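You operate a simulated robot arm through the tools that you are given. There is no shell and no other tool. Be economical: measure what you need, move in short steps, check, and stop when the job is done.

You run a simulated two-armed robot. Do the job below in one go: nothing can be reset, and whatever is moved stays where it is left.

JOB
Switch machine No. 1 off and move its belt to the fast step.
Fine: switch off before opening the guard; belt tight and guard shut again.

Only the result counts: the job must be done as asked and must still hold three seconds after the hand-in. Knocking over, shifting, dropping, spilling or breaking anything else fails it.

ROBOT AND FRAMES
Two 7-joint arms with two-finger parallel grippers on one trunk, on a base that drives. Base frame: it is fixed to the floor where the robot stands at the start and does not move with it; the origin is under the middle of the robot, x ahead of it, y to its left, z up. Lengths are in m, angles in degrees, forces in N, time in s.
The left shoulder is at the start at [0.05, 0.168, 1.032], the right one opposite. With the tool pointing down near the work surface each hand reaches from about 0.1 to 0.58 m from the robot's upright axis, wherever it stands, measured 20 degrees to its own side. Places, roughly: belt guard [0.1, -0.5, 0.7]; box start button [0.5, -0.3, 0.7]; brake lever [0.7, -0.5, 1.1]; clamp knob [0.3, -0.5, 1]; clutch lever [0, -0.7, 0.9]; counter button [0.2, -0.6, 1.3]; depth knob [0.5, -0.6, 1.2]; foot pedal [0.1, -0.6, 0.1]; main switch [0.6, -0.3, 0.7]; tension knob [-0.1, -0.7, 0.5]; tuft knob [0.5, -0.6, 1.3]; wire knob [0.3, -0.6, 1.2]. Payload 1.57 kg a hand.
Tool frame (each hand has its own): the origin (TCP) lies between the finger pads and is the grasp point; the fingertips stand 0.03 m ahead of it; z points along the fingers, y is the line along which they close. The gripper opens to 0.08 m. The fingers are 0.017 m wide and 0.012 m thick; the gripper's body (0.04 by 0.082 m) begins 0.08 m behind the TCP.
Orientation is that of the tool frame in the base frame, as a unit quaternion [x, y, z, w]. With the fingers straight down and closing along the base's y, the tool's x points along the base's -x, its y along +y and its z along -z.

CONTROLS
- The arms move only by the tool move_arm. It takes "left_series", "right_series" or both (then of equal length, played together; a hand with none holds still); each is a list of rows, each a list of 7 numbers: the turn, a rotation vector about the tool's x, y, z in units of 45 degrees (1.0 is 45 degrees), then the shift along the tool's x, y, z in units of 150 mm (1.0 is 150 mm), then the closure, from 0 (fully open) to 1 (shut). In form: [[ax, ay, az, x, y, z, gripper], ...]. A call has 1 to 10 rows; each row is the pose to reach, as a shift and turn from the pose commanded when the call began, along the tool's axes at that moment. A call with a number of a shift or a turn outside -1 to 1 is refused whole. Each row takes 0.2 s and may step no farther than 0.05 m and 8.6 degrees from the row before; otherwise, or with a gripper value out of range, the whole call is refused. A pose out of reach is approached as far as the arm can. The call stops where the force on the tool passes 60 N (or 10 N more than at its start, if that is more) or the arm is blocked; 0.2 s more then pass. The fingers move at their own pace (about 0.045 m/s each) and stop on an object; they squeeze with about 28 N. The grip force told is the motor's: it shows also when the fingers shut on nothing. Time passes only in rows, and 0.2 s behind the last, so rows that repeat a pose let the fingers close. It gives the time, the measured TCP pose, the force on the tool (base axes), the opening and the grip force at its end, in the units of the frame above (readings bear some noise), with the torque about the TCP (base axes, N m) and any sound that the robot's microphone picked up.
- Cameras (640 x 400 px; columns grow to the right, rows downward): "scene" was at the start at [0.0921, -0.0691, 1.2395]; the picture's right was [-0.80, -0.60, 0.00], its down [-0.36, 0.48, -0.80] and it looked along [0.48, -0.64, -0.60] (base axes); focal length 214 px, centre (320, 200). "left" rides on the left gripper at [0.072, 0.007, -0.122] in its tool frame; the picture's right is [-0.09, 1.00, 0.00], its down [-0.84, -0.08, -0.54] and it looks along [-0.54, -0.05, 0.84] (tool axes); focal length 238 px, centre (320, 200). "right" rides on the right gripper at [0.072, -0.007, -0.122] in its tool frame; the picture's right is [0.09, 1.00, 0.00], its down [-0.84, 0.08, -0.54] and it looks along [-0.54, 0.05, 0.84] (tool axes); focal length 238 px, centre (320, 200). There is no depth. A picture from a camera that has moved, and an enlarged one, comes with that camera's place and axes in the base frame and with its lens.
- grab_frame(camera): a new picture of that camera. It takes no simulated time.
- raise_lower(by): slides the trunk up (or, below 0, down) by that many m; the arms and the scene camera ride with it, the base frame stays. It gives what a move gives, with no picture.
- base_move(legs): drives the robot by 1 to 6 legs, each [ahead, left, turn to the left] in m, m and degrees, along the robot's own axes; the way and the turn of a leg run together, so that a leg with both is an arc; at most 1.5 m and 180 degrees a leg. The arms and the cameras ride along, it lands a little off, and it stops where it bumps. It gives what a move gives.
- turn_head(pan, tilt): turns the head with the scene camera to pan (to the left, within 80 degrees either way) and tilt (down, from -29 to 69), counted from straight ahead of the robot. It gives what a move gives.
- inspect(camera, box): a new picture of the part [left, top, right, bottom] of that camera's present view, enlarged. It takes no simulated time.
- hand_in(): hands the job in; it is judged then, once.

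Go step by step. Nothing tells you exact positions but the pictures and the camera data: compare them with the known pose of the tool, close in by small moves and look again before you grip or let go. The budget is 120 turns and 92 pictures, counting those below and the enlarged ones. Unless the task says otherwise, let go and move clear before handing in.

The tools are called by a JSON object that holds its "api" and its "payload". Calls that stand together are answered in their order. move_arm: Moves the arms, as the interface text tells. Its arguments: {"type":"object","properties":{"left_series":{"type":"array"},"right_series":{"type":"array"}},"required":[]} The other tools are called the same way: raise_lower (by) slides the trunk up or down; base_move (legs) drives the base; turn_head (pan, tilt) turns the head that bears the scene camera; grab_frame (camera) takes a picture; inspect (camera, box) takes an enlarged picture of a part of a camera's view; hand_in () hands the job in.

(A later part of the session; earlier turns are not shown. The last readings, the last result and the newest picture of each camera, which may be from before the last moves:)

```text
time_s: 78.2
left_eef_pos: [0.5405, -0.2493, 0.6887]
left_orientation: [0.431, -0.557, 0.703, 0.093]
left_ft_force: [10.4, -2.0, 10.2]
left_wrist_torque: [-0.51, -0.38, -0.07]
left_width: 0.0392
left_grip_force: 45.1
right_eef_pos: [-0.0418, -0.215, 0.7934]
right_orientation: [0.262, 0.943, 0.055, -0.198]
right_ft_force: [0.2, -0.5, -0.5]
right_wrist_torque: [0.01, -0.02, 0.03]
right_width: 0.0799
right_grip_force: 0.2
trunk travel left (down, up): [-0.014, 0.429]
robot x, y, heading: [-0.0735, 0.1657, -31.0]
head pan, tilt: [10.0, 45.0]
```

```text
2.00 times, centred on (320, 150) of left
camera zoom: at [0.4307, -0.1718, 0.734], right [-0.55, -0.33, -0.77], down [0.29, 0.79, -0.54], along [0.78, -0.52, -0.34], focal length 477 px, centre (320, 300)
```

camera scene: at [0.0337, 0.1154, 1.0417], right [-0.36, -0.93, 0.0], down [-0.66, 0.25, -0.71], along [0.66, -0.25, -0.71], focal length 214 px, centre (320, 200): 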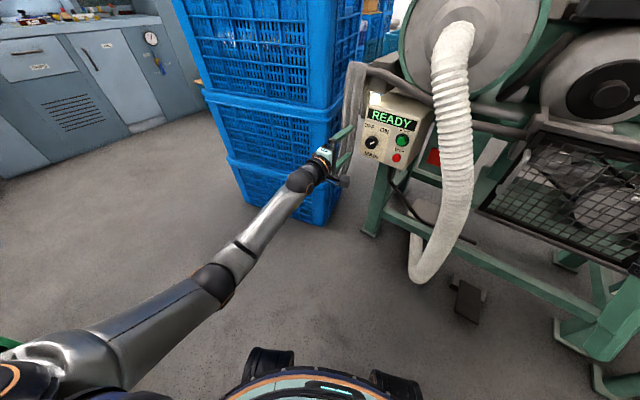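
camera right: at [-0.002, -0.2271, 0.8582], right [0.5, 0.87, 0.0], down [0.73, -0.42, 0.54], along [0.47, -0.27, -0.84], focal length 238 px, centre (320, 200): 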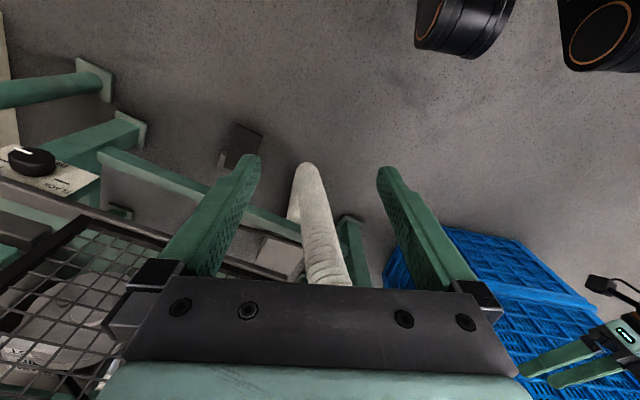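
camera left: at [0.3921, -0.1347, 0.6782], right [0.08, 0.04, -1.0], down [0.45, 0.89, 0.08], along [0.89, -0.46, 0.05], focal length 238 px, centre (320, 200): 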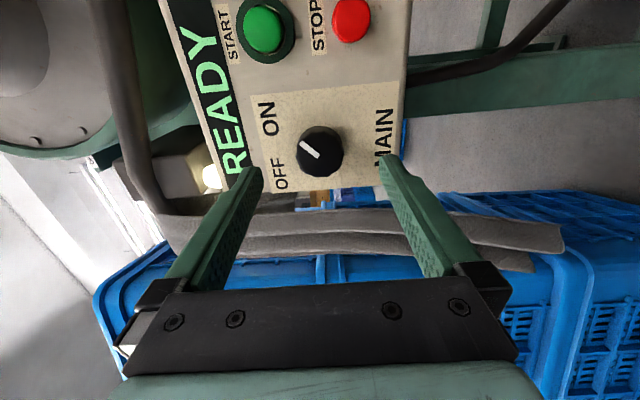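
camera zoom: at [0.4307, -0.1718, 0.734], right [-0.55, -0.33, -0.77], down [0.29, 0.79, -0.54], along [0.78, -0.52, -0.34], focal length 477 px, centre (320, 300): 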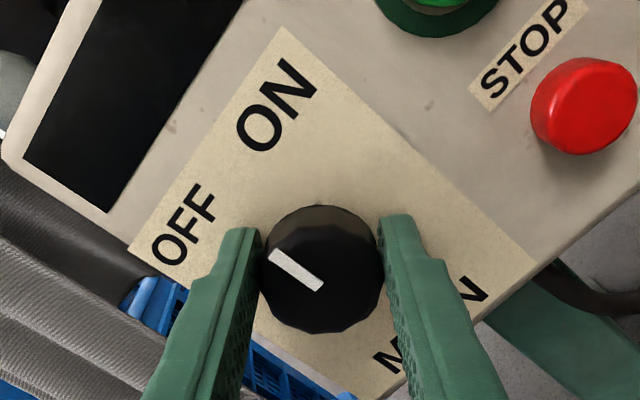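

Display dark, pointer halfway. I continue to OFF.

{"api": "move_arm", "payload": {"left_series": [[0, 0, -0.17, 0, 0, 0, 1], [0, 0, -0.34, 0, 0, 0, 1], [0, 0, -0.51, 0, 0, 0, 1]]}}

{"api": "inspect", "payload": {"camera": "left", "box": [160, 50, 480, 250]}}

```text
time_s: 79.0
left_eef_pos: [0.5409, -0.2485, 0.6897]
left_orientation: [0.533, -0.46, 0.672, 0.229]
left_ft_force: [16.8, -2.4, 14.3]
left_wrist_torque: [-0.63, -0.49, 0.16]
left_width: 0.0394
left_grip_force: 44.8
right_eef_pos: [-0.0413, -0.2145, 0.7949]
right_orientation: [0.262, 0.943, 0.056, -0.198]
right_ft_force: [0.6, 0.9, -0.8]
right_wrist_torque: [-0.02, 0.02, -0.03]
right_width: 0.0799
right_grip_force: 0.0
trunk travel left (down, up): [-0.014, 0.429]
robot x, y, heading: [-0.0764, 0.1658, -30.8]
head pan, tilt: [10.0, 45.0]
```

```text
2.00 times, centred on (320, 150) of left
camera zoom: at [0.4507, -0.1599, 0.7524], right [-0.76, -0.45, -0.46], down [0.06, 0.66, -0.75], along [0.64, -0.6, -0.47], focal length 477 px, centre (320, 300)
```

zoom: 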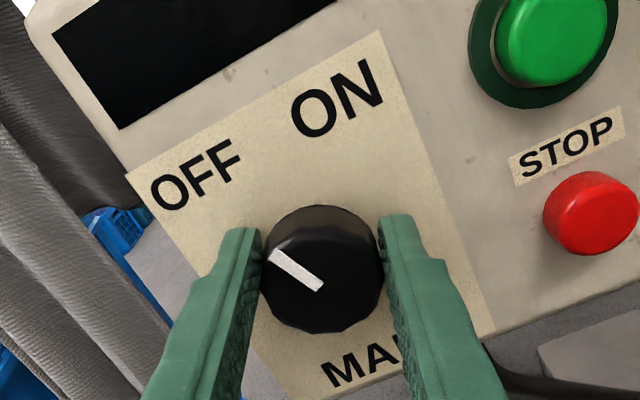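

Tracking well; another 22° to OFF.

{"api": "move_arm", "payload": {"left_series": [[0, 0, -0.15, 0, 0, 0, 1], [0, 0, -0.3, 0, 0, 0, 1], [0, 0, -0.45, 0, 0, 0, 1], [0, 0, -0.5, 0, 0, 0, 1]]}}

{"api": "inspect", "payload": {"camera": "left", "box": [160, 50, 480, 250]}}

```text
time_s: 80.0
left_eef_pos: [0.5424, -0.248, 0.6897]
left_orientation: [0.612, -0.347, 0.616, 0.354]
left_ft_force: [21.1, 3.1, 14.2]
left_wrist_torque: [-0.28, -0.88, 0.52]
left_width: 0.0395
left_grip_force: 45.1
right_eef_pos: [-0.0423, -0.214, 0.7942]
right_orientation: [0.262, 0.943, 0.055, -0.199]
right_ft_force: [0.4, -0.4, -0.3]
right_wrist_torque: [0.01, -0.03, 0.0]
right_width: 0.0799
right_grip_force: 0.1
trunk travel left (down, up): [-0.014, 0.429]
robot x, y, heading: [-0.0755, 0.1652, -31.1]
head pan, tilt: [10.0, 45.0]
```

```text
2.00 times, centred on (320, 150) of left
camera zoom: at [0.4747, -0.1456, 0.7603], right [-0.86, -0.51, -0.09], down [-0.21, 0.5, -0.84], along [0.47, -0.7, -0.53], focal length 477 px, centre (320, 300)
```

zoom: 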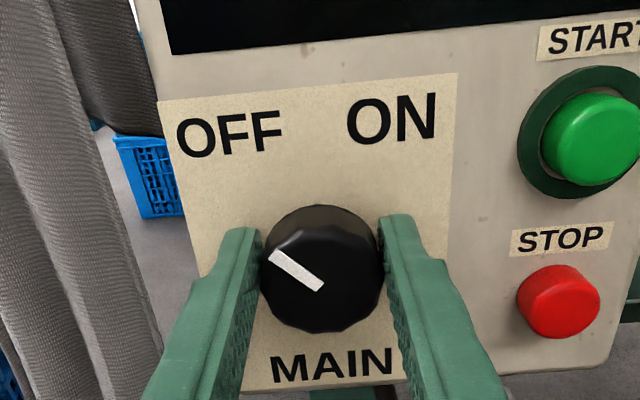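

The pointer is at OFF and the display is dark. I open and withdraw straight back, then check.

{"api": "move_arm", "payload": {"left_series": [[0, 0, 0, 0, 0, 0, 0], [0, 0, 0, 0, 0, 0, 0], [0, 0, 0, 0, 0, 0, 0], [0, 0, 0, 0, 0, 0, 0]]}}

{"api": "move_arm", "payload": {"left_series": [[0, 0, 0, 0, 0, -0.2, 0], [0, 0, 0, 0, 0, -0.4, 0], [0, 0, 0, 0, 0, -0.6, 0], [0, 0, 0, 0, 0, -0.8, 0]]}}

{"api": "grab_frame", "payload": {"camera": "left"}}

```text
time_s: 81.0
left_eef_pos: [0.5386, -0.2502, 0.6855]
left_orientation: [0.614, -0.35, 0.611, 0.356]
left_ft_force: [0.3, 0.5, 0.4]
left_wrist_torque: [0.0, -0.01, -0.01]
left_width: 0.0802
left_grip_force: 0.1
right_eef_pos: [-0.0418, -0.2163, 0.7944]
right_orientation: [0.262, 0.943, 0.056, -0.2]
right_ft_force: [0.2, -1.3, 1.7]
right_wrist_torque: [0.01, -0.03, -0.01]
right_width: 0.0798
right_grip_force: 0.1
trunk travel left (down, up): [-0.014, 0.429]
robot x, y, heading: [-0.0766, 0.1652, -31.2]
head pan, tilt: [10.0, 45.0]
```

```text
time_s: 81.9
left_eef_pos: [0.5191, -0.1769, 0.81]
left_orientation: [0.541, -0.348, 0.681, 0.35]
left_ft_force: [0.5, -0.1, -0.2]
left_wrist_torque: [-0.01, -0.05, 0.0]
left_width: 0.0801
left_grip_force: 0.0
right_eef_pos: [-0.0411, -0.215, 0.7943]
right_orientation: [0.262, 0.943, 0.056, -0.2]
right_ft_force: [0.3, -0.3, -1.4]
right_wrist_torque: [0.03, 0.03, -0.02]
right_width: 0.0799
right_grip_force: 0.0
trunk travel left (down, up): [-0.014, 0.429]
robot x, y, heading: [-0.0771, 0.1623, -30.9]
head pan, tilt: [10.0, 45.0]
stopped in row 4 (left hand): the arm was blocked; the commanded pose is now the measured one
```

```text
35 pictures are left
camera left: at [0.4403, -0.07, 0.8588], right [-0.83, -0.52, -0.19], down [-0.06, 0.42, -0.91], along [0.55, -0.74, -0.38], focal length 238 px, centre (320, 200)
```

left: 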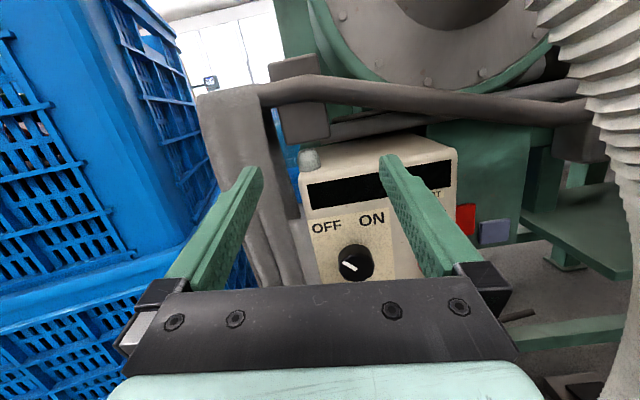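

MAIN is at OFF, lamp and display dark. The machine is yawed like the box (front normal about (−0.5, 0.87)). I back away a bit and fold the left hand up and back, pointing it down.

{"api": "base_move", "payload": {"legs": [[-0.13, 0.07, 0]]}}

{"api": "move_arm", "payload": {"left_series": [[0, -0.18, 0, 0.2, 0, 0, 0], [0, -0.36, 0, 0.4, 0, 0, 0], [0, -0.54, 0, 0.6, 0, 0, 0], [0, -0.72, 0, 0.8, 0, 0, 0], [0, -0.9, 0, 1, 0, 0, 0]]}}

{"api": "move_arm", "payload": {"left_series": [[0, -0.18, 0, 0, 0, -0.2, 0], [0, -0.36, 0, -0.1, 0, -0.4, 0], [0, -0.54, 0, -0.2, 0, -0.6, 0], [0, -0.72, 0, -0.3, 0, -0.8, 0], [0, -0.9, 0, -0.4, 0, -1, 0]]}}

```text
time_s: 83.2
left_eef_pos: [0.4431, -0.0517, 0.8098]
left_orientation: [0.541, -0.348, 0.682, 0.349]
left_ft_force: [-0.8, 0.8, -0.7]
left_wrist_torque: [-0.02, 0.0, 0.02]
left_width: 0.0799
left_grip_force: 0.0
right_eef_pos: [-0.1173, -0.0891, 0.794]
right_orientation: [0.262, 0.943, 0.056, -0.199]
right_ft_force: [0.0, -0.2, 0.9]
right_wrist_torque: [0.01, 0.05, -0.01]
right_width: 0.0802
right_grip_force: 0.1
trunk travel left (down, up): [-0.014, 0.429]
robot x, y, heading: [-0.1508, 0.2915, -31.0]
head pan, tilt: [10.0, 45.0]
```

```text
time_s: 84.4
left_eef_pos: [0.4174, -0.0356, 0.9552]
left_orientation: [0.745, -0.447, 0.451, 0.207]
left_ft_force: [0.3, 0.2, -1.0]
left_wrist_torque: [0.0, -0.03, -0.03]
left_width: 0.0801
left_grip_force: 0.1
right_eef_pos: [-0.1167, -0.0907, 0.7934]
right_orientation: [0.262, 0.943, 0.056, -0.199]
right_ft_force: [-0.3, 0.3, -0.5]
right_wrist_torque: [0.0, 0.0, -0.02]
right_width: 0.0801
right_grip_force: 0.0
trunk travel left (down, up): [-0.014, 0.429]
robot x, y, heading: [-0.1526, 0.2911, -30.7]
head pan, tilt: [10.0, 45.0]
```

```text
time_s: 85.6
left_eef_pos: [0.3316, 0.1013, 0.9824]
left_orientation: [0.855, -0.491, 0.165, 0.038]
left_ft_force: [-0.8, 0.4, 0.5]
left_wrist_torque: [0.03, -0.04, 0.0]
left_width: 0.0801
left_grip_force: 0.0
right_eef_pos: [-0.1154, -0.0897, 0.793]
right_orientation: [0.261, 0.943, 0.056, -0.199]
right_ft_force: [0.1, -0.8, 0.4]
right_wrist_torque: [0.05, 0.01, -0.01]
right_width: 0.0799
right_grip_force: 0.1
trunk travel left (down, up): [-0.014, 0.429]
robot x, y, heading: [-0.1506, 0.2916, -31.3]
head pan, tilt: [10.0, 45.0]
```

The left hand is up and pointing down again. I shift it left, and move the base in front of the guard with heading −60°, square to the machine.

{"api": "move_arm", "payload": {"left_series": [[0, 0, 0, -0.1, -0.24, -0.1, 0], [0, 0, 0, -0.2, -0.48, -0.2, 0], [0, 0, 0, -0.3, -0.72, -0.3, 0], [0, 0, 0, -0.35, -0.95, -0.35, 0]]}}

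{"api": "base_move", "payload": {"legs": [[-0.06, -0.27, 0], [0, 0, -29]]}}

{"api": "turn_head", "payload": {"pan": 0, "tilt": 35}}

{"api": "grab_frame", "payload": {"camera": "scene"}}

```text
time_s: 86.6
left_eef_pos: [0.4158, 0.2298, 1.027]
left_orientation: [0.853, -0.492, 0.166, 0.04]
left_ft_force: [-0.2, -0.1, -0.2]
left_wrist_torque: [-0.02, -0.02, -0.02]
left_width: 0.0797
left_grip_force: 0.0
right_eef_pos: [-0.1167, -0.0894, 0.7944]
right_orientation: [0.262, 0.942, 0.056, -0.199]
right_ft_force: [0.2, 0.2, 1.1]
right_wrist_torque: [-0.01, -0.03, 0.01]
right_width: 0.0799
right_grip_force: 0.0
trunk travel left (down, up): [-0.014, 0.429]
robot x, y, heading: [-0.1524, 0.2901, -30.9]
head pan, tilt: [10.0, 45.0]
```

```text
time_s: 91.0
left_eef_pos: [0.1253, -0.2389, 1.0264]
left_orientation: [0.704, -0.689, 0.151, 0.08]
left_ft_force: [-1.1, 0.3, -0.4]
left_wrist_torque: [0.03, 0.0, 0.01]
left_width: 0.0801
left_grip_force: 0.1
right_eef_pos: [-0.4958, -0.2611, 0.7928]
right_orientation: [0.488, 0.848, 0.104, -0.179]
right_ft_force: [0.9, -0.5, -0.8]
right_wrist_torque: [0.01, 0.02, 0.0]
right_width: 0.0801
right_grip_force: 0.2
trunk travel left (down, up): [-0.014, 0.429]
robot x, y, heading: [-0.3421, 0.0913, -59.8]
head pan, tilt: [10.0, 45.0]
```

```text
time_s: 91.8
left_eef_pos: [0.1262, -0.2392, 1.0266]
left_orientation: [0.705, -0.688, 0.151, 0.081]
left_ft_force: [0.3, 0.0, 0.0]
left_wrist_torque: [-0.02, -0.01, 0.0]
left_width: 0.0798
left_grip_force: 0.0
right_eef_pos: [-0.4945, -0.2609, 0.7922]
right_orientation: [0.488, 0.848, 0.104, -0.179]
right_ft_force: [-0.2, -0.4, -1.1]
right_wrist_torque: [0.0, 0.0, -0.01]
right_width: 0.0802
right_grip_force: 0.1
trunk travel left (down, up): [-0.014, 0.429]
robot x, y, heading: [-0.3388, 0.0882, -59.8]
head pan, tilt: [0.0, 35.0]
```

```text
34 pictures are left
camera scene: at [-0.2782, -0.0216, 1.0565], right [-0.86, -0.5, 0.0], down [-0.29, 0.5, -0.82], along [0.41, -0.71, -0.57], focal length 214 px, centre (320, 200)
```

scene: 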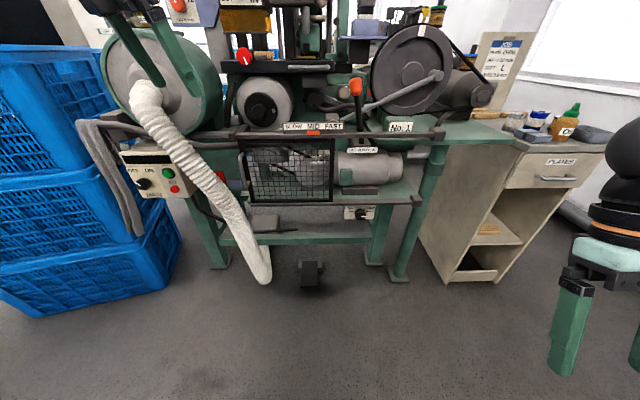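

Square to the machine now. I zoom on the guard, sign and the belt knob.

{"api": "inspect", "payload": {"camera": "scene", "box": [232, 115, 392, 215]}}

{"api": "inspect", "payload": {"camera": "scene", "box": [330, 190, 410, 240]}}

```text
4.00 times, centred on (312, 165) of scene
camera zoom: at [-0.2782, -0.0216, 1.0565], right [-0.86, -0.5, 0.0], down [-0.29, 0.5, -0.82], along [0.41, -0.71, -0.57], focal length 858 px, centre (352, 340)
```

zoom: 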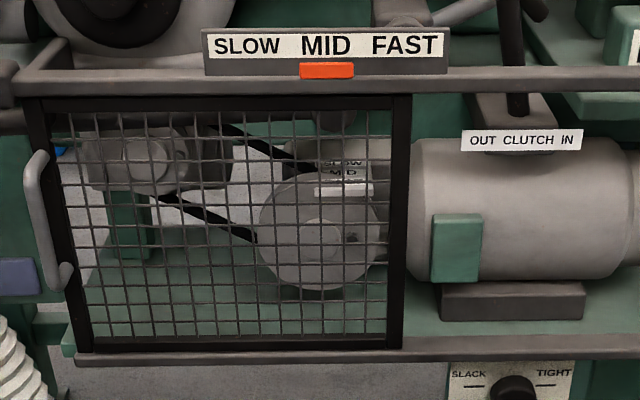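

```text
8.00 times, centred on (370, 215) of scene
camera zoom: at [-0.2782, -0.0216, 1.0565], right [-0.86, -0.5, 0.0], down [-0.29, 0.5, -0.82], along [0.41, -0.71, -0.57], focal length 1716 px, centre (-80, 80)
```

zoom: 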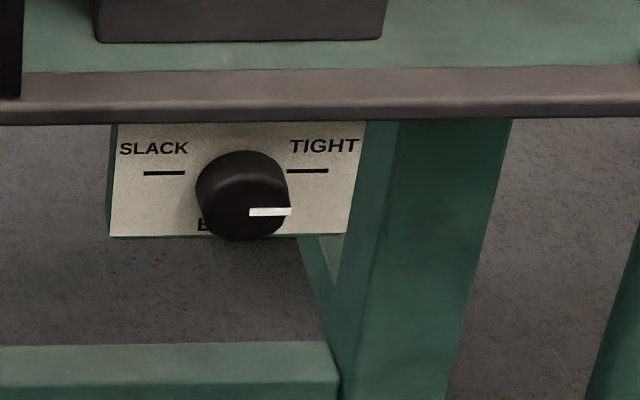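

Stereo gives: guard handle at about [0.244, −0.431, 0.75] (vertical bar at the guard's left edge, hinge on the right), belt knob at [−0.086, −0.68, 0.518]. I bring the left hand toward the handle, first half of the re-orientation.

{"api": "move_arm", "payload": {"left_series": [[0.046, 0.152, -0.048, -0.048, 0, 0.16, 0], [0.092, 0.303, -0.096, -0.096, 0, 0.32, 0], [0.138, 0.455, -0.144, -0.144, 0, 0.48, 0], [0.184, 0.606, -0.192, -0.19, 0, 0.65, 0], [0.23, 0.758, -0.24, -0.24, 0.01, 0.81, 0]]}}

```text
time_s: 93.0
left_eef_pos: [0.1354, -0.2434, 0.8997]
left_orientation: [0.694, -0.549, 0.405, 0.229]
left_ft_force: [0.4, -0.2, 0.6]
left_wrist_torque: [0.02, 0.0, -0.02]
left_width: 0.0803
left_grip_force: 0.1
right_eef_pos: [-0.4958, -0.2609, 0.7937]
right_orientation: [0.487, 0.848, 0.103, -0.179]
right_ft_force: [-0.2, 0.1, -0.3]
right_wrist_torque: [-0.02, 0.01, 0.04]
right_width: 0.0801
right_grip_force: 0.1
trunk travel left (down, up): [-0.014, 0.429]
robot x, y, heading: [-0.342, 0.0884, -59.5]
head pan, tilt: [0.0, 35.0]
```

{"api": "move_arm", "payload": {"left_series": [[0.046, 0.152, -0.048, -0.076, -0.01, 0.2, 0], [0.092, 0.303, -0.096, -0.152, -0.02, 0.4, 0], [0.138, 0.455, -0.144, -0.228, -0.03, 0.6, 0], [0.184, 0.606, -0.192, -0.304, -0.04, 0.8, 0], [0.23, 0.758, -0.24, -0.38, -0.053, 1, 0]]}}

{"api": "grab_frame", "payload": {"camera": "left"}}

```text
time_s: 94.2
left_eef_pos: [0.1696, -0.2961, 0.8127]
left_orientation: [0.647, -0.424, 0.55, 0.315]
left_ft_force: [-0.2, -0.5, -0.4]
left_wrist_torque: [0.03, -0.02, 0.02]
left_width: 0.0802
left_grip_force: 0.1
left hand out of reach, approached as far as the arm can: row 4, 5
right_eef_pos: [-0.495, -0.2611, 0.7925]
right_orientation: [0.488, 0.848, 0.104, -0.179]
right_ft_force: [0.2, -0.1, -0.5]
right_wrist_torque: [-0.02, 0.0, 0.0]
right_width: 0.08
right_grip_force: 0.2
trunk travel left (down, up): [-0.014, 0.429]
robot x, y, heading: [-0.342, 0.0857, -59.7]
head pan, tilt: [0.0, 35.0]
```

```text
31 pictures are left
camera left: at [0.1116, -0.2079, 0.908], right [-0.9, -0.42, -0.15], down [-0.2, 0.68, -0.71], along [0.4, -0.6, -0.69], focal length 238 px, centre (320, 200)
```

left: 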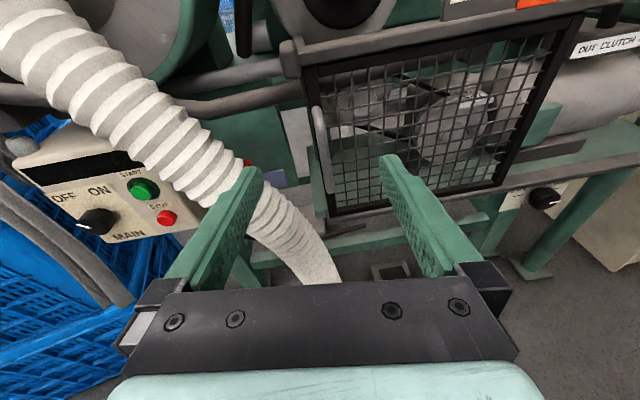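

The left camera confirms the handle at ~[0.24, −0.43, 0.753], straight ahead of the hand. I go closer at its height.

{"api": "move_arm", "payload": {"left_series": [[0, 0, 0, -0.085, 0, 0.22, 0], [0, 0, 0, -0.17, 0, 0.44, 0], [0, 0, 0, -0.25, 0, 0.65, 0]]}}

{"api": "grab_frame", "payload": {"camera": "left"}}

```text
time_s: 95.0
left_eef_pos: [0.2217, -0.3351, 0.7645]
left_orientation: [0.646, -0.426, 0.549, 0.317]
left_ft_force: [1.6, -0.2, 0.8]
left_wrist_torque: [0.01, 0.01, 0.02]
left_width: 0.08
left_grip_force: 0.1
left hand out of reach, approached as far as the arm can: row 1, 2, 3
right_eef_pos: [-0.4949, -0.2608, 0.7925]
right_orientation: [0.488, 0.848, 0.104, -0.179]
right_ft_force: [1.0, -0.4, -0.2]
right_wrist_torque: [0.0, 0.0, 0.0]
right_width: 0.0797
right_grip_force: 0.0
trunk travel left (down, up): [-0.014, 0.429]
robot x, y, heading: [-0.3425, 0.0905, -59.7]
head pan, tilt: [0.0, 35.0]
```

```text
30 pictures are left
camera left: at [0.1648, -0.2468, 0.858], right [-0.9, -0.42, -0.15], down [-0.2, 0.68, -0.71], along [0.4, -0.6, -0.69], focal length 238 px, centre (320, 200)
```

left: 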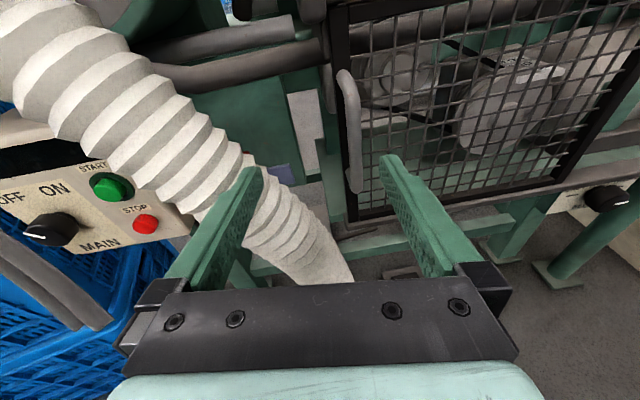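

The arm drifts slightly left at its limits, so I finish with the base: strafe right 0.032, then ahead 0.07.

{"api": "base_move", "payload": {"legs": [[0, -0.032, 0], [0.07, 0, 0]]}}

{"api": "grab_frame", "payload": {"camera": "left"}}

```text
time_s: 96.5
left_eef_pos: [0.2301, -0.4112, 0.7637]
left_orientation: [0.646, -0.425, 0.55, 0.316]
left_ft_force: [0.7, -0.2, 0.3]
left_wrist_torque: [0.0, 0.0, -0.03]
left_width: 0.0801
left_grip_force: 0.1
right_eef_pos: [-0.487, -0.3362, 0.7949]
right_orientation: [0.488, 0.848, 0.104, -0.179]
right_ft_force: [-0.2, 0.4, -0.5]
right_wrist_torque: [0.0, 0.01, 0.03]
right_width: 0.0799
right_grip_force: 0.0
trunk travel left (down, up): [-0.014, 0.429]
robot x, y, heading: [-0.332, 0.0151, -59.7]
head pan, tilt: [0.0, 35.0]
```

```text
29 pictures are left
camera left: at [0.1723, -0.3227, 0.8583], right [-0.9, -0.42, -0.15], down [-0.2, 0.68, -0.71], along [0.4, -0.6, -0.69], focal length 238 px, centre (320, 200)
```

left: 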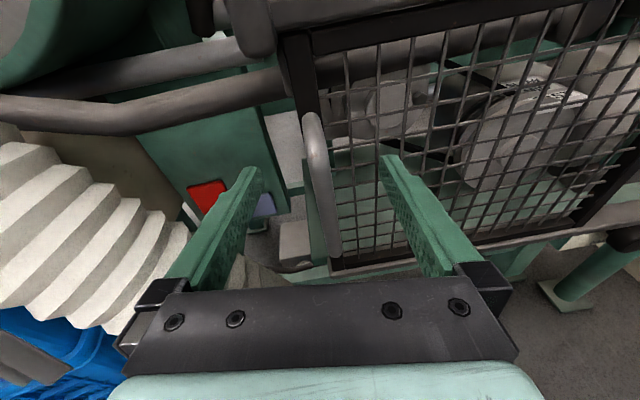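

The bar is between the fingers; 18 mm more ahead, then close.

{"api": "base_move", "payload": {"legs": [[0.018, 0, 0]]}}

{"api": "move_arm", "payload": {"left_series": [[0, 0, 0, 0, 0, 0, 1], [0, 0, 0, 0, 0, 0, 1], [0, 0, 0, 0, 0, 0, 1], [0, 0, 0, 0, 0, 0, 1], [0, 0, 0, 0, 0, 0, 1]]}}

{"api": "grab_frame", "payload": {"camera": "left"}}

```text
time_s: 97.4
left_eef_pos: [0.2346, -0.4202, 0.7637]
left_orientation: [0.646, -0.427, 0.548, 0.316]
left_ft_force: [-4.3, 10.6, 0.5]
left_wrist_torque: [-0.06, 0.01, -0.36]
left_width: 0.0789
left_grip_force: 0.1
right_eef_pos: [-0.4797, -0.3488, 0.7942]
right_orientation: [0.487, 0.849, 0.104, -0.179]
right_ft_force: [0.5, 0.6, 0.1]
right_wrist_torque: [-0.02, -0.03, -0.01]
right_width: 0.0801
right_grip_force: 0.0
trunk travel left (down, up): [-0.014, 0.429]
robot x, y, heading: [-0.3268, 0.0001, -59.6]
head pan, tilt: [0.0, 35.0]
stopped in leg 1: the force on the tool passed its limit at 79 N (the readings are from after the stop); the commanded pose is now the measured one
```

```text
time_s: 98.7
left_eef_pos: [0.2325, -0.4176, 0.7651]
left_orientation: [0.646, -0.427, 0.548, 0.318]
left_ft_force: [-10.1, 22.0, 3.2]
left_wrist_torque: [-0.11, 0.35, 0.99]
left_width: 0.0174
left_grip_force: 28.3
right_eef_pos: [-0.4801, -0.3491, 0.7944]
right_orientation: [0.486, 0.849, 0.102, -0.179]
right_ft_force: [0.4, 0.1, 0.1]
right_wrist_torque: [-0.01, 0.0, -0.01]
right_width: 0.0801
right_grip_force: 0.0
trunk travel left (down, up): [-0.014, 0.429]
robot x, y, heading: [-0.3284, -0.0006, -59.7]
head pan, tilt: [0.0, 35.0]
stopped in row 5 (left hand): the force on the tool passed its limit at 64 N (the readings are from after the stop); the commanded pose is now the measured one
```

```text
28 pictures are left
camera left: at [0.1759, -0.329, 0.8603], right [-0.9, -0.41, -0.15], down [-0.2, 0.68, -0.71], along [0.39, -0.61, -0.69], focal length 238 px, centre (320, 200)
```

left: 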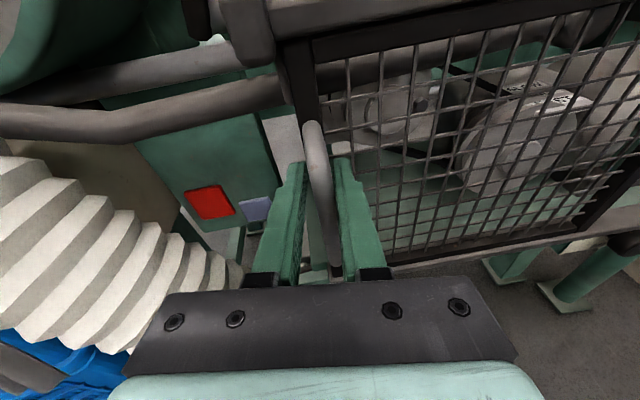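

Gripped on the bar (17 mm). I pull the guard open by driving the base along its arc, first about 30°.

{"api": "base_move", "payload": {"legs": [[-0.073, -0.009, 0], [-0.068, -0.028, 0]]}}

{"api": "grab_frame", "payload": {"camera": "left"}}

```text
time_s: 100.4
left_eef_pos: [0.1287, -0.318, 0.763]
left_orientation: [0.646, -0.428, 0.546, 0.317]
left_ft_force: [0.9, 0.0, -0.1]
left_wrist_torque: [0.01, -0.01, -0.02]
left_width: 0.0
left_grip_force: 21.2
right_eef_pos: [-0.5829, -0.2466, 0.7932]
right_orientation: [0.486, 0.849, 0.103, -0.179]
right_ft_force: [-0.6, 0.1, 0.5]
right_wrist_torque: [-0.02, -0.01, -0.01]
right_width: 0.0796
right_grip_force: 0.2
trunk travel left (down, up): [-0.014, 0.429]
robot x, y, heading: [-0.4305, 0.103, -59.7]
head pan, tilt: [0.0, 35.0]
```

```text
27 pictures are left
camera left: at [0.0731, -0.2291, 0.858], right [-0.9, -0.41, -0.15], down [-0.2, 0.68, -0.7], along [0.39, -0.6, -0.7], focal length 238 px, centre (320, 200)
```

left: 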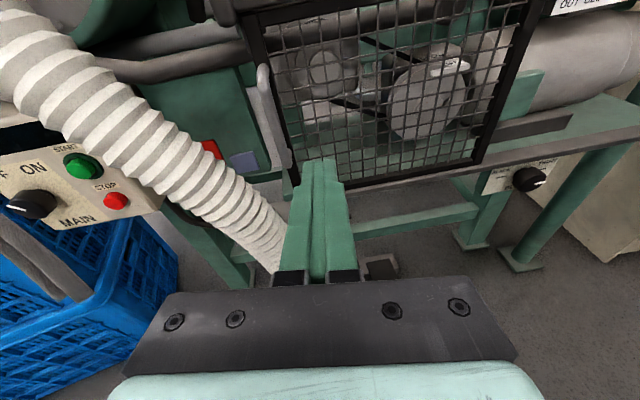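

The fingers slipped off the bar. I look closely at the handle and whether the guard has moved.

{"api": "inspect", "payload": {"camera": "left", "box": [220, 30, 380, 200]}}

{"api": "inspect", "payload": {"camera": "scene", "box": [220, 110, 412, 230]}}

```text
2.35 times, centred on (300, 115) of left
camera zoom: at [0.0731, -0.2291, 0.858], right [-0.9, -0.41, -0.15], down [-0.2, 0.68, -0.7], along [0.39, -0.6, -0.7], focal length 561 px, centre (367, 400)
```

zoom: 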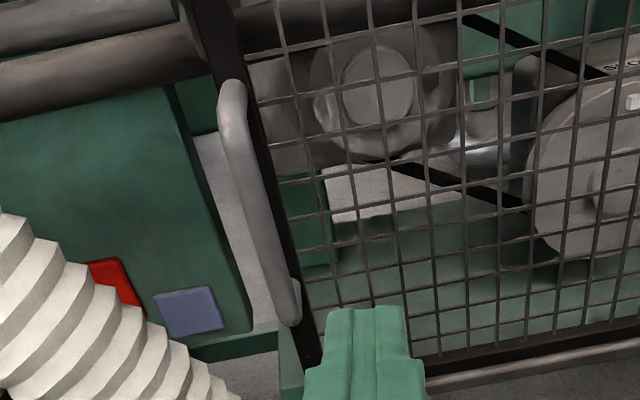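

```text
3.33 times, centred on (316, 170) of scene
camera zoom: at [-0.3661, -0.0065, 1.0566], right [-0.86, -0.51, 0.0], down [-0.29, 0.49, -0.82], along [0.41, -0.71, -0.57], focal length 715 px, centre (333, 300)
```

zoom: 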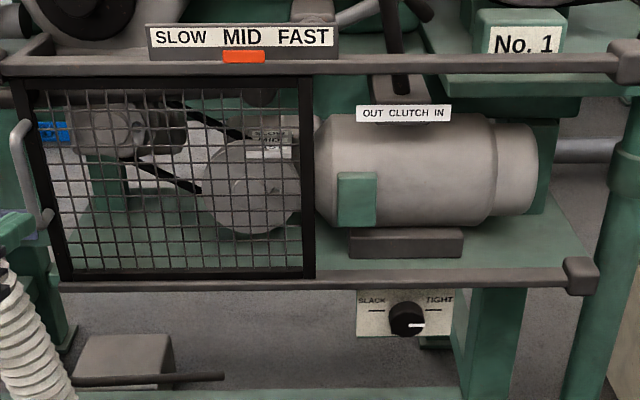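

The guard is still shut: it resisted more than the quick pull's friction grip. I go back, regrip, and pull in a very small step to read the force.

{"api": "move_arm", "payload": {"left_series": [[0, 0, 0, 0, 0, 0, 0], [0, 0, 0, 0, 0, 0, 0], [0, 0, 0, 0, 0, 0, 0], [0, 0, 0, 0, 0, 0, 0]]}}

{"api": "base_move", "payload": {"legs": [[0, 0.037, 0], [0.136, 0, 0]]}}

{"api": "move_arm", "payload": {"left_series": [[0, 0, 0, 0, 0, 0, 1], [0, 0, 0, 0, 0, 0, 1], [0, 0, 0, 0, 0, 0, 1], [0, 0, 0, 0, 0, 0, 1], [0, 0, 0, 0, 0, 0, 1]]}}

{"api": "base_move", "payload": {"legs": [[-0.012, 0, 0]]}}

```text
time_s: 101.4
left_eef_pos: [0.1297, -0.3172, 0.7633]
left_orientation: [0.647, -0.428, 0.546, 0.316]
left_ft_force: [0.3, -0.1, 0.6]
left_wrist_torque: [0.01, -0.02, 0.0]
left_width: 0.08
left_grip_force: 0.0
right_eef_pos: [-0.5826, -0.2477, 0.7926]
right_orientation: [0.487, 0.849, 0.103, -0.178]
right_ft_force: [-0.3, 0.9, 0.5]
right_wrist_torque: [-0.03, -0.02, -0.03]
right_width: 0.0801
right_grip_force: 0.2
trunk travel left (down, up): [-0.014, 0.429]
robot x, y, heading: [-0.4309, 0.0997, -59.6]
head pan, tilt: [0.0, 35.0]
```

```text
time_s: 103.3
left_eef_pos: [0.2305, -0.4146, 0.7626]
left_orientation: [0.647, -0.429, 0.546, 0.316]
left_ft_force: [0.2, -0.3, -1.1]
left_wrist_torque: [0.0, 0.0, -0.01]
left_width: 0.08
left_grip_force: 0.0
right_eef_pos: [-0.4815, -0.3437, 0.7927]
right_orientation: [0.486, 0.849, 0.103, -0.178]
right_ft_force: [0.7, 0.4, -0.9]
right_wrist_torque: [0.01, -0.01, -0.03]
right_width: 0.0802
right_grip_force: 0.0
trunk travel left (down, up): [-0.014, 0.429]
robot x, y, heading: [-0.3294, 0.0041, -59.5]
head pan, tilt: [0.0, 35.0]
```

```text
time_s: 104.5
left_eef_pos: [0.2303, -0.4145, 0.7628]
left_orientation: [0.646, -0.43, 0.544, 0.319]
left_ft_force: [-3.9, -1.3, -0.9]
left_wrist_torque: [-0.18, 0.28, -0.01]
left_width: 0.0129
left_grip_force: 23.1
right_eef_pos: [-0.4826, -0.3447, 0.7925]
right_orientation: [0.487, 0.849, 0.103, -0.178]
right_ft_force: [0.0, 0.4, -1.0]
right_wrist_torque: [0.01, -0.01, 0.01]
right_width: 0.0801
right_grip_force: 0.0
trunk travel left (down, up): [-0.014, 0.429]
robot x, y, heading: [-0.3293, 0.0031, -59.6]
head pan, tilt: [0.0, 35.0]
```

```text
time_s: 105.3
left_eef_pos: [0.2242, -0.404, 0.7625]
left_orientation: [0.647, -0.428, 0.546, 0.317]
left_ft_force: [0.0, -8.6, -0.8]
left_wrist_torque: [-0.53, 0.36, -0.04]
left_width: 0.0125
left_grip_force: 29.5
right_eef_pos: [-0.4859, -0.3357, 0.793]
right_orientation: [0.485, 0.849, 0.103, -0.18]
right_ft_force: [0.3, -0.2, 0.5]
right_wrist_torque: [0.02, 0.02, 0.04]
right_width: 0.0804
right_grip_force: 0.1
trunk travel left (down, up): [-0.014, 0.429]
robot x, y, heading: [-0.3351, 0.0169, -59.6]
head pan, tilt: [0.0, 35.0]
```

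Still holding with only ~9 N. I continue with small steps.

{"api": "base_move", "payload": {"legs": [[-0.012, 0, 0]]}}

{"api": "inspect", "payload": {"camera": "left", "box": [200, 50, 440, 300]}}

```text
time_s: 106.0
left_eef_pos: [0.2189, -0.3935, 0.7608]
left_orientation: [0.648, -0.429, 0.545, 0.317]
left_ft_force: [5.1, -6.3, -1.1]
left_wrist_torque: [-0.26, 0.51, 0.03]
left_width: 0.0126
left_grip_force: 29.6
right_eef_pos: [-0.4926, -0.324, 0.7939]
right_orientation: [0.486, 0.849, 0.103, -0.18]
right_ft_force: [0.9, 0.5, -0.1]
right_wrist_torque: [0.0, 0.0, -0.01]
right_width: 0.0799
right_grip_force: 0.0
trunk travel left (down, up): [-0.014, 0.429]
robot x, y, heading: [-0.3427, 0.03, -59.3]
head pan, tilt: [0.0, 35.0]
```

```text
1.60 times, centred on (320, 175) of left
camera zoom: at [0.1619, -0.3051, 0.8572], right [-0.9, -0.41, -0.15], down [-0.2, 0.68, -0.7], along [0.39, -0.6, -0.7], focal length 381 px, centre (320, 240)
```

zoom: 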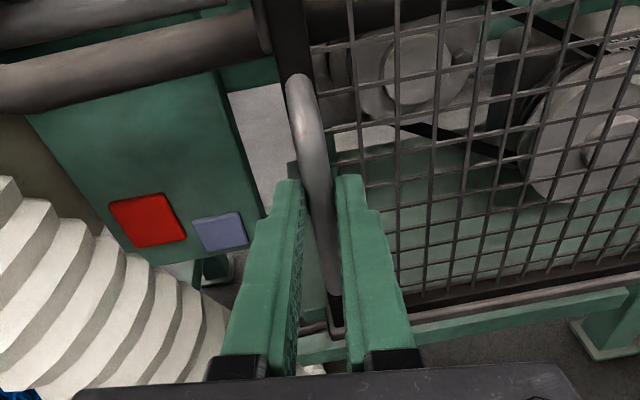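

The guard is moving with the hand. I continue along the arc in small legs to about 35°.

{"api": "base_move", "payload": {"legs": [[-0.025, -0.003, 0], [-0.024, -0.005, 0], [-0.0235, -0.0077, 0], [-0.0228, -0.01, 0], [-0.0219, -0.012, 0], [-0.0208, -0.0137, 0]]}}

{"api": "grab_frame", "payload": {"camera": "left"}}

```text
time_s: 108.9
left_eef_pos: [0.1038, -0.3006, 0.762]
left_orientation: [0.647, -0.428, 0.545, 0.316]
left_ft_force: [0.3, -0.9, -0.1]
left_wrist_torque: [0.02, 0.03, 0.02]
left_width: 0.0
left_grip_force: 21.1
right_eef_pos: [-0.607, -0.2304, 0.7937]
right_orientation: [0.486, 0.849, 0.103, -0.178]
right_ft_force: [0.5, -0.2, -0.9]
right_wrist_torque: [-0.02, 0.0, 0.01]
right_width: 0.0801
right_grip_force: 0.1
trunk travel left (down, up): [-0.014, 0.429]
robot x, y, heading: [-0.454, 0.117, -59.7]
head pan, tilt: [0.0, 35.0]
```

```text
23 pictures are left
camera left: at [0.0477, -0.212, 0.8576], right [-0.9, -0.41, -0.15], down [-0.2, 0.68, -0.7], along [0.39, -0.6, -0.7], focal length 238 px, centre (320, 200)
```

left: 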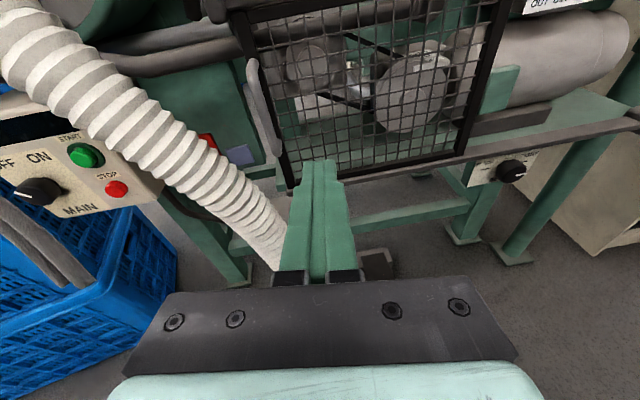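

It slid off gradually: the bar was only at the very tips. I regrip pressing the tips fully up to the mesh, so the pads pass the bar, then pull slowly.

{"api": "move_arm", "payload": {"left_series": [[0, 0, 0, 0, 0, 0, 0], [0, 0, 0, 0, 0, 0, 0], [0, 0, 0, 0, 0, 0, 0], [0, 0, 0, 0, 0, 0, 0]]}}

{"api": "base_move", "payload": {"legs": [[0, 0.0526, 0], [0.15, 0, 0], [0.024, 0, 0]]}}

{"api": "move_arm", "payload": {"left_series": [[0, 0, 0, 0, 0, 0, 0.9], [0, 0, 0, 0, 0, 0, 0.9], [0, 0, 0, 0, 0, 0, 1], [0, 0, 0, 0, 0, 0, 1], [0, 0, 0, 0, 0, 0, 1]]}}

{"api": "inspect", "payload": {"camera": "left", "box": [200, 50, 440, 300]}}

```text
time_s: 109.9
left_eef_pos: [0.104, -0.3013, 0.7629]
left_orientation: [0.647, -0.429, 0.545, 0.317]
left_ft_force: [-0.4, -0.3, 0.3]
left_wrist_torque: [-0.01, 0.02, -0.03]
left_width: 0.08
left_grip_force: 0.0
right_eef_pos: [-0.6071, -0.2312, 0.7943]
right_orientation: [0.486, 0.849, 0.103, -0.178]
right_ft_force: [0.3, 0.1, 0.5]
right_wrist_torque: [-0.02, -0.03, -0.02]
right_width: 0.08
right_grip_force: 0.1
trunk travel left (down, up): [-0.014, 0.429]
robot x, y, heading: [-0.4546, 0.1189, -59.7]
head pan, tilt: [0.0, 35.0]
```

```text
time_s: 112.5
left_eef_pos: [0.2351, -0.4205, 0.763]
left_orientation: [0.647, -0.431, 0.543, 0.318]
left_ft_force: [-1.6, 7.8, 1.4]
left_wrist_torque: [-0.02, 0.0, -0.28]
left_width: 0.079
left_grip_force: 0.0
right_eef_pos: [-0.4722, -0.3535, 0.7942]
right_orientation: [0.485, 0.85, 0.104, -0.178]
right_ft_force: [0.0, -0.6, 0.0]
right_wrist_torque: [0.01, -0.02, -0.02]
right_width: 0.0801
right_grip_force: 0.1
trunk travel left (down, up): [-0.014, 0.429]
robot x, y, heading: [-0.3226, -0.0016, -59.4]
head pan, tilt: [0.0, 35.0]
stopped in leg 3: the force on the tool passed its limit at 68 N (the readings are from after the stop); the commanded pose is now the measured one
```

```text
time_s: 113.7
left_eef_pos: [0.2315, -0.4183, 0.7631]
left_orientation: [0.646, -0.432, 0.542, 0.32]
left_ft_force: [-36.6, 44.0, -4.9]
left_wrist_torque: [0.1, 0.05, -1.16]
left_width: 0.0229
left_grip_force: 21.9
right_eef_pos: [-0.4734, -0.3517, 0.7941]
right_orientation: [0.484, 0.851, 0.103, -0.177]
right_ft_force: [0.3, -0.3, 0.2]
right_wrist_torque: [0.0, 0.01, 0.02]
right_width: 0.08
right_grip_force: 0.0
trunk travel left (down, up): [-0.014, 0.429]
robot x, y, heading: [-0.3241, -0.0057, -59.1]
head pan, tilt: [0.0, 35.0]
```

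```text
1.60 times, centred on (320, 175) of left
camera zoom: at [0.1763, -0.3303, 0.859], right [-0.9, -0.4, -0.15], down [-0.19, 0.69, -0.7], along [0.38, -0.6, -0.7], focal length 381 px, centre (320, 240)
```

zoom: 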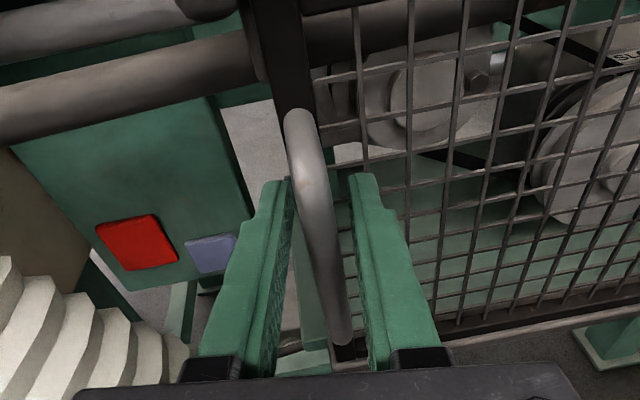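

The right fingertip is pressed on the mesh. I ease back 4 mm so the fingers can close fully on the bar.

{"api": "base_move", "payload": {"legs": [[-0.004, 0, 0]]}}

{"api": "move_arm", "payload": {"left_series": [[0, 0, 0, 0, 0, 0, 1], [0, 0, 0, 0, 0, 0, 1], [0, 0, 0, 0, 0, 0, 1]]}}

```text
time_s: 114.5
left_eef_pos: [0.2338, -0.4176, 0.7628]
left_orientation: [0.647, -0.43, 0.544, 0.318]
left_ft_force: [-13.7, 8.0, 3.0]
left_wrist_torque: [0.63, 1.02, 1.05]
left_width: 0.0178
left_grip_force: 31.9
right_eef_pos: [-0.4751, -0.35, 0.7938]
right_orientation: [0.485, 0.85, 0.103, -0.178]
right_ft_force: [-0.5, 0.0, 0.4]
right_wrist_torque: [0.02, -0.02, 0.0]
right_width: 0.0801
right_grip_force: 0.0
trunk travel left (down, up): [-0.014, 0.429]
robot x, y, heading: [-0.3267, 0.0038, -59.4]
head pan, tilt: [0.0, 35.0]
```

```text
time_s: 115.3
left_eef_pos: [0.2332, -0.4182, 0.7631]
left_orientation: [0.647, -0.429, 0.544, 0.319]
left_ft_force: [-6.1, 5.2, 2.5]
left_wrist_torque: [-0.03, 0.57, 1.11]
left_width: 0.0177
left_grip_force: 32.7
right_eef_pos: [-0.4752, -0.3506, 0.7943]
right_orientation: [0.485, 0.85, 0.103, -0.178]
right_ft_force: [1.1, -0.2, 0.4]
right_wrist_torque: [0.01, -0.03, 0.02]
right_width: 0.0798
right_grip_force: 0.0
trunk travel left (down, up): [-0.014, 0.429]
robot x, y, heading: [-0.3222, 0.0005, -59.3]
head pan, tilt: [0.0, 35.0]
```

Now a full-diameter grip (17.7 mm). I pull slowly in small legs and read the force.

{"api": "base_move", "payload": {"legs": [[-0.012, 0, 0]]}}

{"api": "base_move", "payload": {"legs": [[-0.012, 0, 0]]}}

```text
time_s: 116.0
left_eef_pos: [0.2264, -0.4087, 0.7623]
left_orientation: [0.647, -0.43, 0.543, 0.318]
left_ft_force: [-3.7, -9.5, -0.2]
left_wrist_torque: [-0.64, 0.31, -0.01]
left_width: 0.0124
left_grip_force: 29.4
right_eef_pos: [-0.4796, -0.3406, 0.794]
right_orientation: [0.485, 0.85, 0.103, -0.179]
right_ft_force: [0.1, 0.0, 0.1]
right_wrist_torque: [-0.01, -0.02, -0.03]
right_width: 0.08
right_grip_force: 0.1
trunk travel left (down, up): [-0.014, 0.429]
robot x, y, heading: [-0.3341, 0.008, -59.2]
head pan, tilt: [0.0, 35.0]
```

```text
time_s: 116.8
left_eef_pos: [0.2203, -0.3987, 0.7609]
left_orientation: [0.648, -0.43, 0.542, 0.319]
left_ft_force: [6.5, -7.5, -0.8]
left_wrist_torque: [-0.28, 0.46, 0.07]
left_width: 0.0125
left_grip_force: 29.0
right_eef_pos: [-0.4858, -0.3319, 0.7932]
right_orientation: [0.485, 0.85, 0.104, -0.178]
right_ft_force: [0.0, -0.9, 0.2]
right_wrist_torque: [-0.06, -0.01, -0.02]
right_width: 0.0798
right_grip_force: 0.1
trunk travel left (down, up): [-0.014, 0.429]
robot x, y, heading: [-0.3341, 0.0231, -59.4]
head pan, tilt: [0.0, 35.0]
```

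The bar did not move: the pull just slipped. The guard sits between two rails running on to the right, so it may slide sideways. I move back onto the bar and test a small push to the right.

{"api": "base_move", "payload": {"legs": [[0.02, 0, 0]]}}

{"api": "base_move", "payload": {"legs": [[0, -0.025, 0]]}}

{"api": "inspect", "payload": {"camera": "left", "box": [200, 50, 440, 300]}}

```text
time_s: 117.5
left_eef_pos: [0.2289, -0.4152, 0.7631]
left_orientation: [0.647, -0.43, 0.542, 0.32]
left_ft_force: [-5.4, -0.1, 0.7]
left_wrist_torque: [-0.06, 0.62, 0.02]
left_width: 0.0126
left_grip_force: 30.2
right_eef_pos: [-0.4769, -0.348, 0.7943]
right_orientation: [0.485, 0.85, 0.103, -0.179]
right_ft_force: [0.1, -0.1, -0.3]
right_wrist_torque: [0.03, -0.03, 0.01]
right_width: 0.0801
right_grip_force: 0.0
trunk travel left (down, up): [-0.014, 0.429]
robot x, y, heading: [-0.3254, 0.0046, -59.4]
head pan, tilt: [0.0, 35.0]
```

```text
time_s: 118.5
left_eef_pos: [0.2078, -0.4292, 0.7635]
left_orientation: [0.646, -0.431, 0.542, 0.322]
left_ft_force: [1.0, -5.6, 3.6]
left_wrist_torque: [-0.08, 0.61, -0.08]
left_width: 0.0125
left_grip_force: 29.7
right_eef_pos: [-0.4984, -0.3608, 0.7931]
right_orientation: [0.486, 0.85, 0.103, -0.178]
right_ft_force: [0.2, -0.3, 0.2]
right_wrist_torque: [-0.03, -0.02, 0.04]
right_width: 0.08
right_grip_force: 0.0
trunk travel left (down, up): [-0.014, 0.429]
robot x, y, heading: [-0.3475, -0.0118, -59.4]
head pan, tilt: [0.0, 35.0]
```

```text
1.60 times, centred on (320, 175) of left
camera zoom: at [0.1526, -0.34, 0.8582], right [-0.9, -0.4, -0.14], down [-0.19, 0.68, -0.7], along [0.38, -0.61, -0.7], focal length 381 px, centre (320, 240)
```

zoom: 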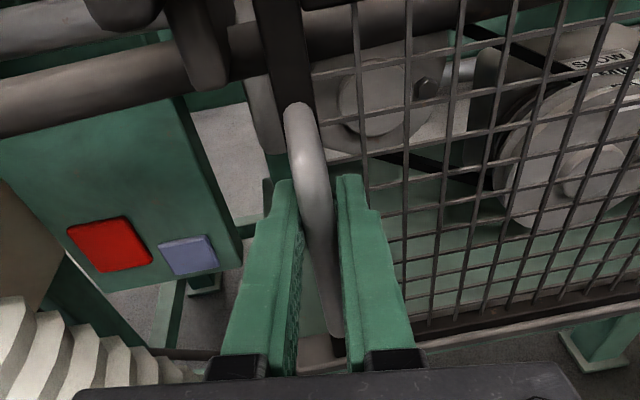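

The guard slides to the right. I slide it on by 0.22 m.

{"api": "base_move", "payload": {"legs": [[0, -0.11, 0], [0, -0.11, 0]]}}

{"api": "grab_frame", "payload": {"camera": "scene"}}

```text
time_s: 121.3
left_eef_pos: [0.0177, -0.5416, 0.7619]
left_orientation: [0.646, -0.431, 0.541, 0.323]
left_ft_force: [7.9, -17.2, 3.0]
left_wrist_torque: [-0.44, 0.44, 0.02]
left_width: 0.0124
left_grip_force: 30.2
right_eef_pos: [-0.688, -0.4717, 0.7939]
right_orientation: [0.486, 0.849, 0.104, -0.179]
right_ft_force: [0.8, 1.1, -0.3]
right_wrist_torque: [0.02, -0.01, -0.01]
right_width: 0.0801
right_grip_force: 0.1
trunk travel left (down, up): [-0.014, 0.429]
robot x, y, heading: [-0.5368, -0.1189, -59.5]
head pan, tilt: [0.0, 35.0]
```

```text
20 pictures are left
camera scene: at [-0.4723, -0.2318, 1.0564], right [-0.86, -0.51, 0.0], down [-0.29, 0.49, -0.82], along [0.42, -0.7, -0.57], focal length 214 px, centre (320, 200)
```

scene: 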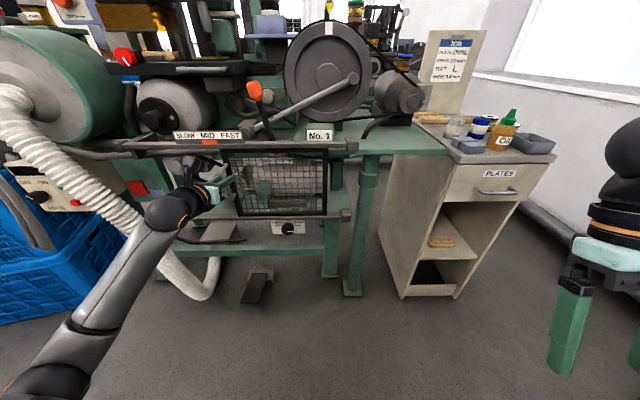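

The guard is open (slid right). I release the handle and back straight away, then lower the left hand for the belt-tension knob.

{"api": "move_arm", "payload": {"left_series": [[0, 0, 0, 0, 0, 0, 0], [0, 0, 0, 0, 0, 0, 0], [0, 0, 0, 0, 0, 0, 0], [0, 0, 0, 0, 0, 0, 0]]}}

{"api": "base_move", "payload": {"legs": [[-0.13, 0, 0]]}}

{"api": "move_arm", "payload": {"left_series": [[0, 0, 0, -0.25, 0, 0, 0], [0, 0, 0, -0.5, 0, 0, 0], [0, 0, 0, -0.75, 0, 0, 0], [0, 0, 0, -1, 0, 0, 0]]}}

{"api": "inspect", "payload": {"camera": "scene", "box": [120, 110, 360, 260]}}

```text
time_s: 122.3
left_eef_pos: [0.0173, -0.5404, 0.7635]
left_orientation: [0.645, -0.431, 0.542, 0.323]
left_ft_force: [-0.2, 1.1, 0.2]
left_wrist_torque: [0.03, 0.02, 0.01]
left_width: 0.08
left_grip_force: 0.1
right_eef_pos: [-0.6887, -0.4711, 0.7945]
right_orientation: [0.486, 0.849, 0.103, -0.179]
right_ft_force: [-0.3, -0.2, -0.2]
right_wrist_torque: [-0.01, -0.01, 0.01]
right_width: 0.0801
right_grip_force: 0.0
trunk travel left (down, up): [-0.014, 0.429]
robot x, y, heading: [-0.5401, -0.1172, -59.5]
head pan, tilt: [0.0, 35.0]
```

```text
time_s: 123.6
left_eef_pos: [-0.0478, -0.431, 0.7624]
left_orientation: [0.646, -0.431, 0.541, 0.322]
left_ft_force: [0.2, -0.5, -0.8]
left_wrist_torque: [0.02, 0.0, -0.01]
left_width: 0.0798
left_grip_force: 0.0
right_eef_pos: [-0.7536, -0.3615, 0.7949]
right_orientation: [0.485, 0.85, 0.103, -0.18]
right_ft_force: [-0.7, -0.1, 0.7]
right_wrist_torque: [0.01, -0.03, 0.03]
right_width: 0.08
right_grip_force: 0.0
trunk travel left (down, up): [-0.014, 0.429]
robot x, y, heading: [-0.6036, -0.009, -59.4]
head pan, tilt: [0.0, 35.0]
```

```text
time_s: 124.6
left_eef_pos: [-0.0541, -0.4, 0.6155]
left_orientation: [0.645, -0.431, 0.542, 0.324]
left_ft_force: [0.7, 0.1, -0.1]
left_wrist_torque: [-0.03, -0.02, 0.03]
left_width: 0.08
left_grip_force: 0.0
right_eef_pos: [-0.754, -0.3613, 0.7934]
right_orientation: [0.486, 0.849, 0.103, -0.178]
right_ft_force: [0.1, 0.1, 0.0]
right_wrist_torque: [0.02, 0.03, 0.03]
right_width: 0.08
right_grip_force: 0.0
trunk travel left (down, up): [-0.014, 0.429]
robot x, y, heading: [-0.6039, -0.0109, -59.6]
head pan, tilt: [0.0, 35.0]
```

```text
2.67 times, centred on (240, 185) of scene
camera zoom: at [-0.5379, -0.1204, 1.0566], right [-0.86, -0.51, 0.0], down [-0.29, 0.49, -0.82], along [0.42, -0.71, -0.57], focal length 572 px, centre (533, 240)
```

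zoom: 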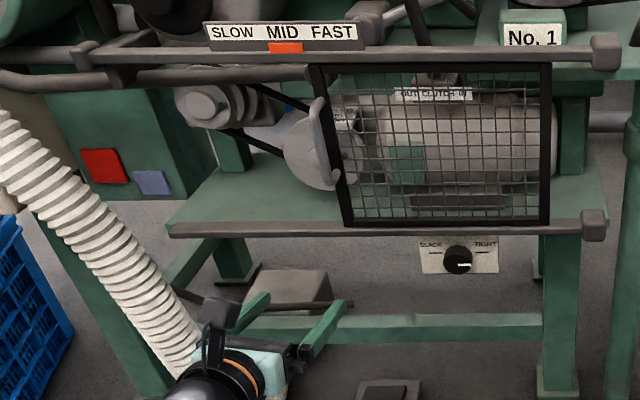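

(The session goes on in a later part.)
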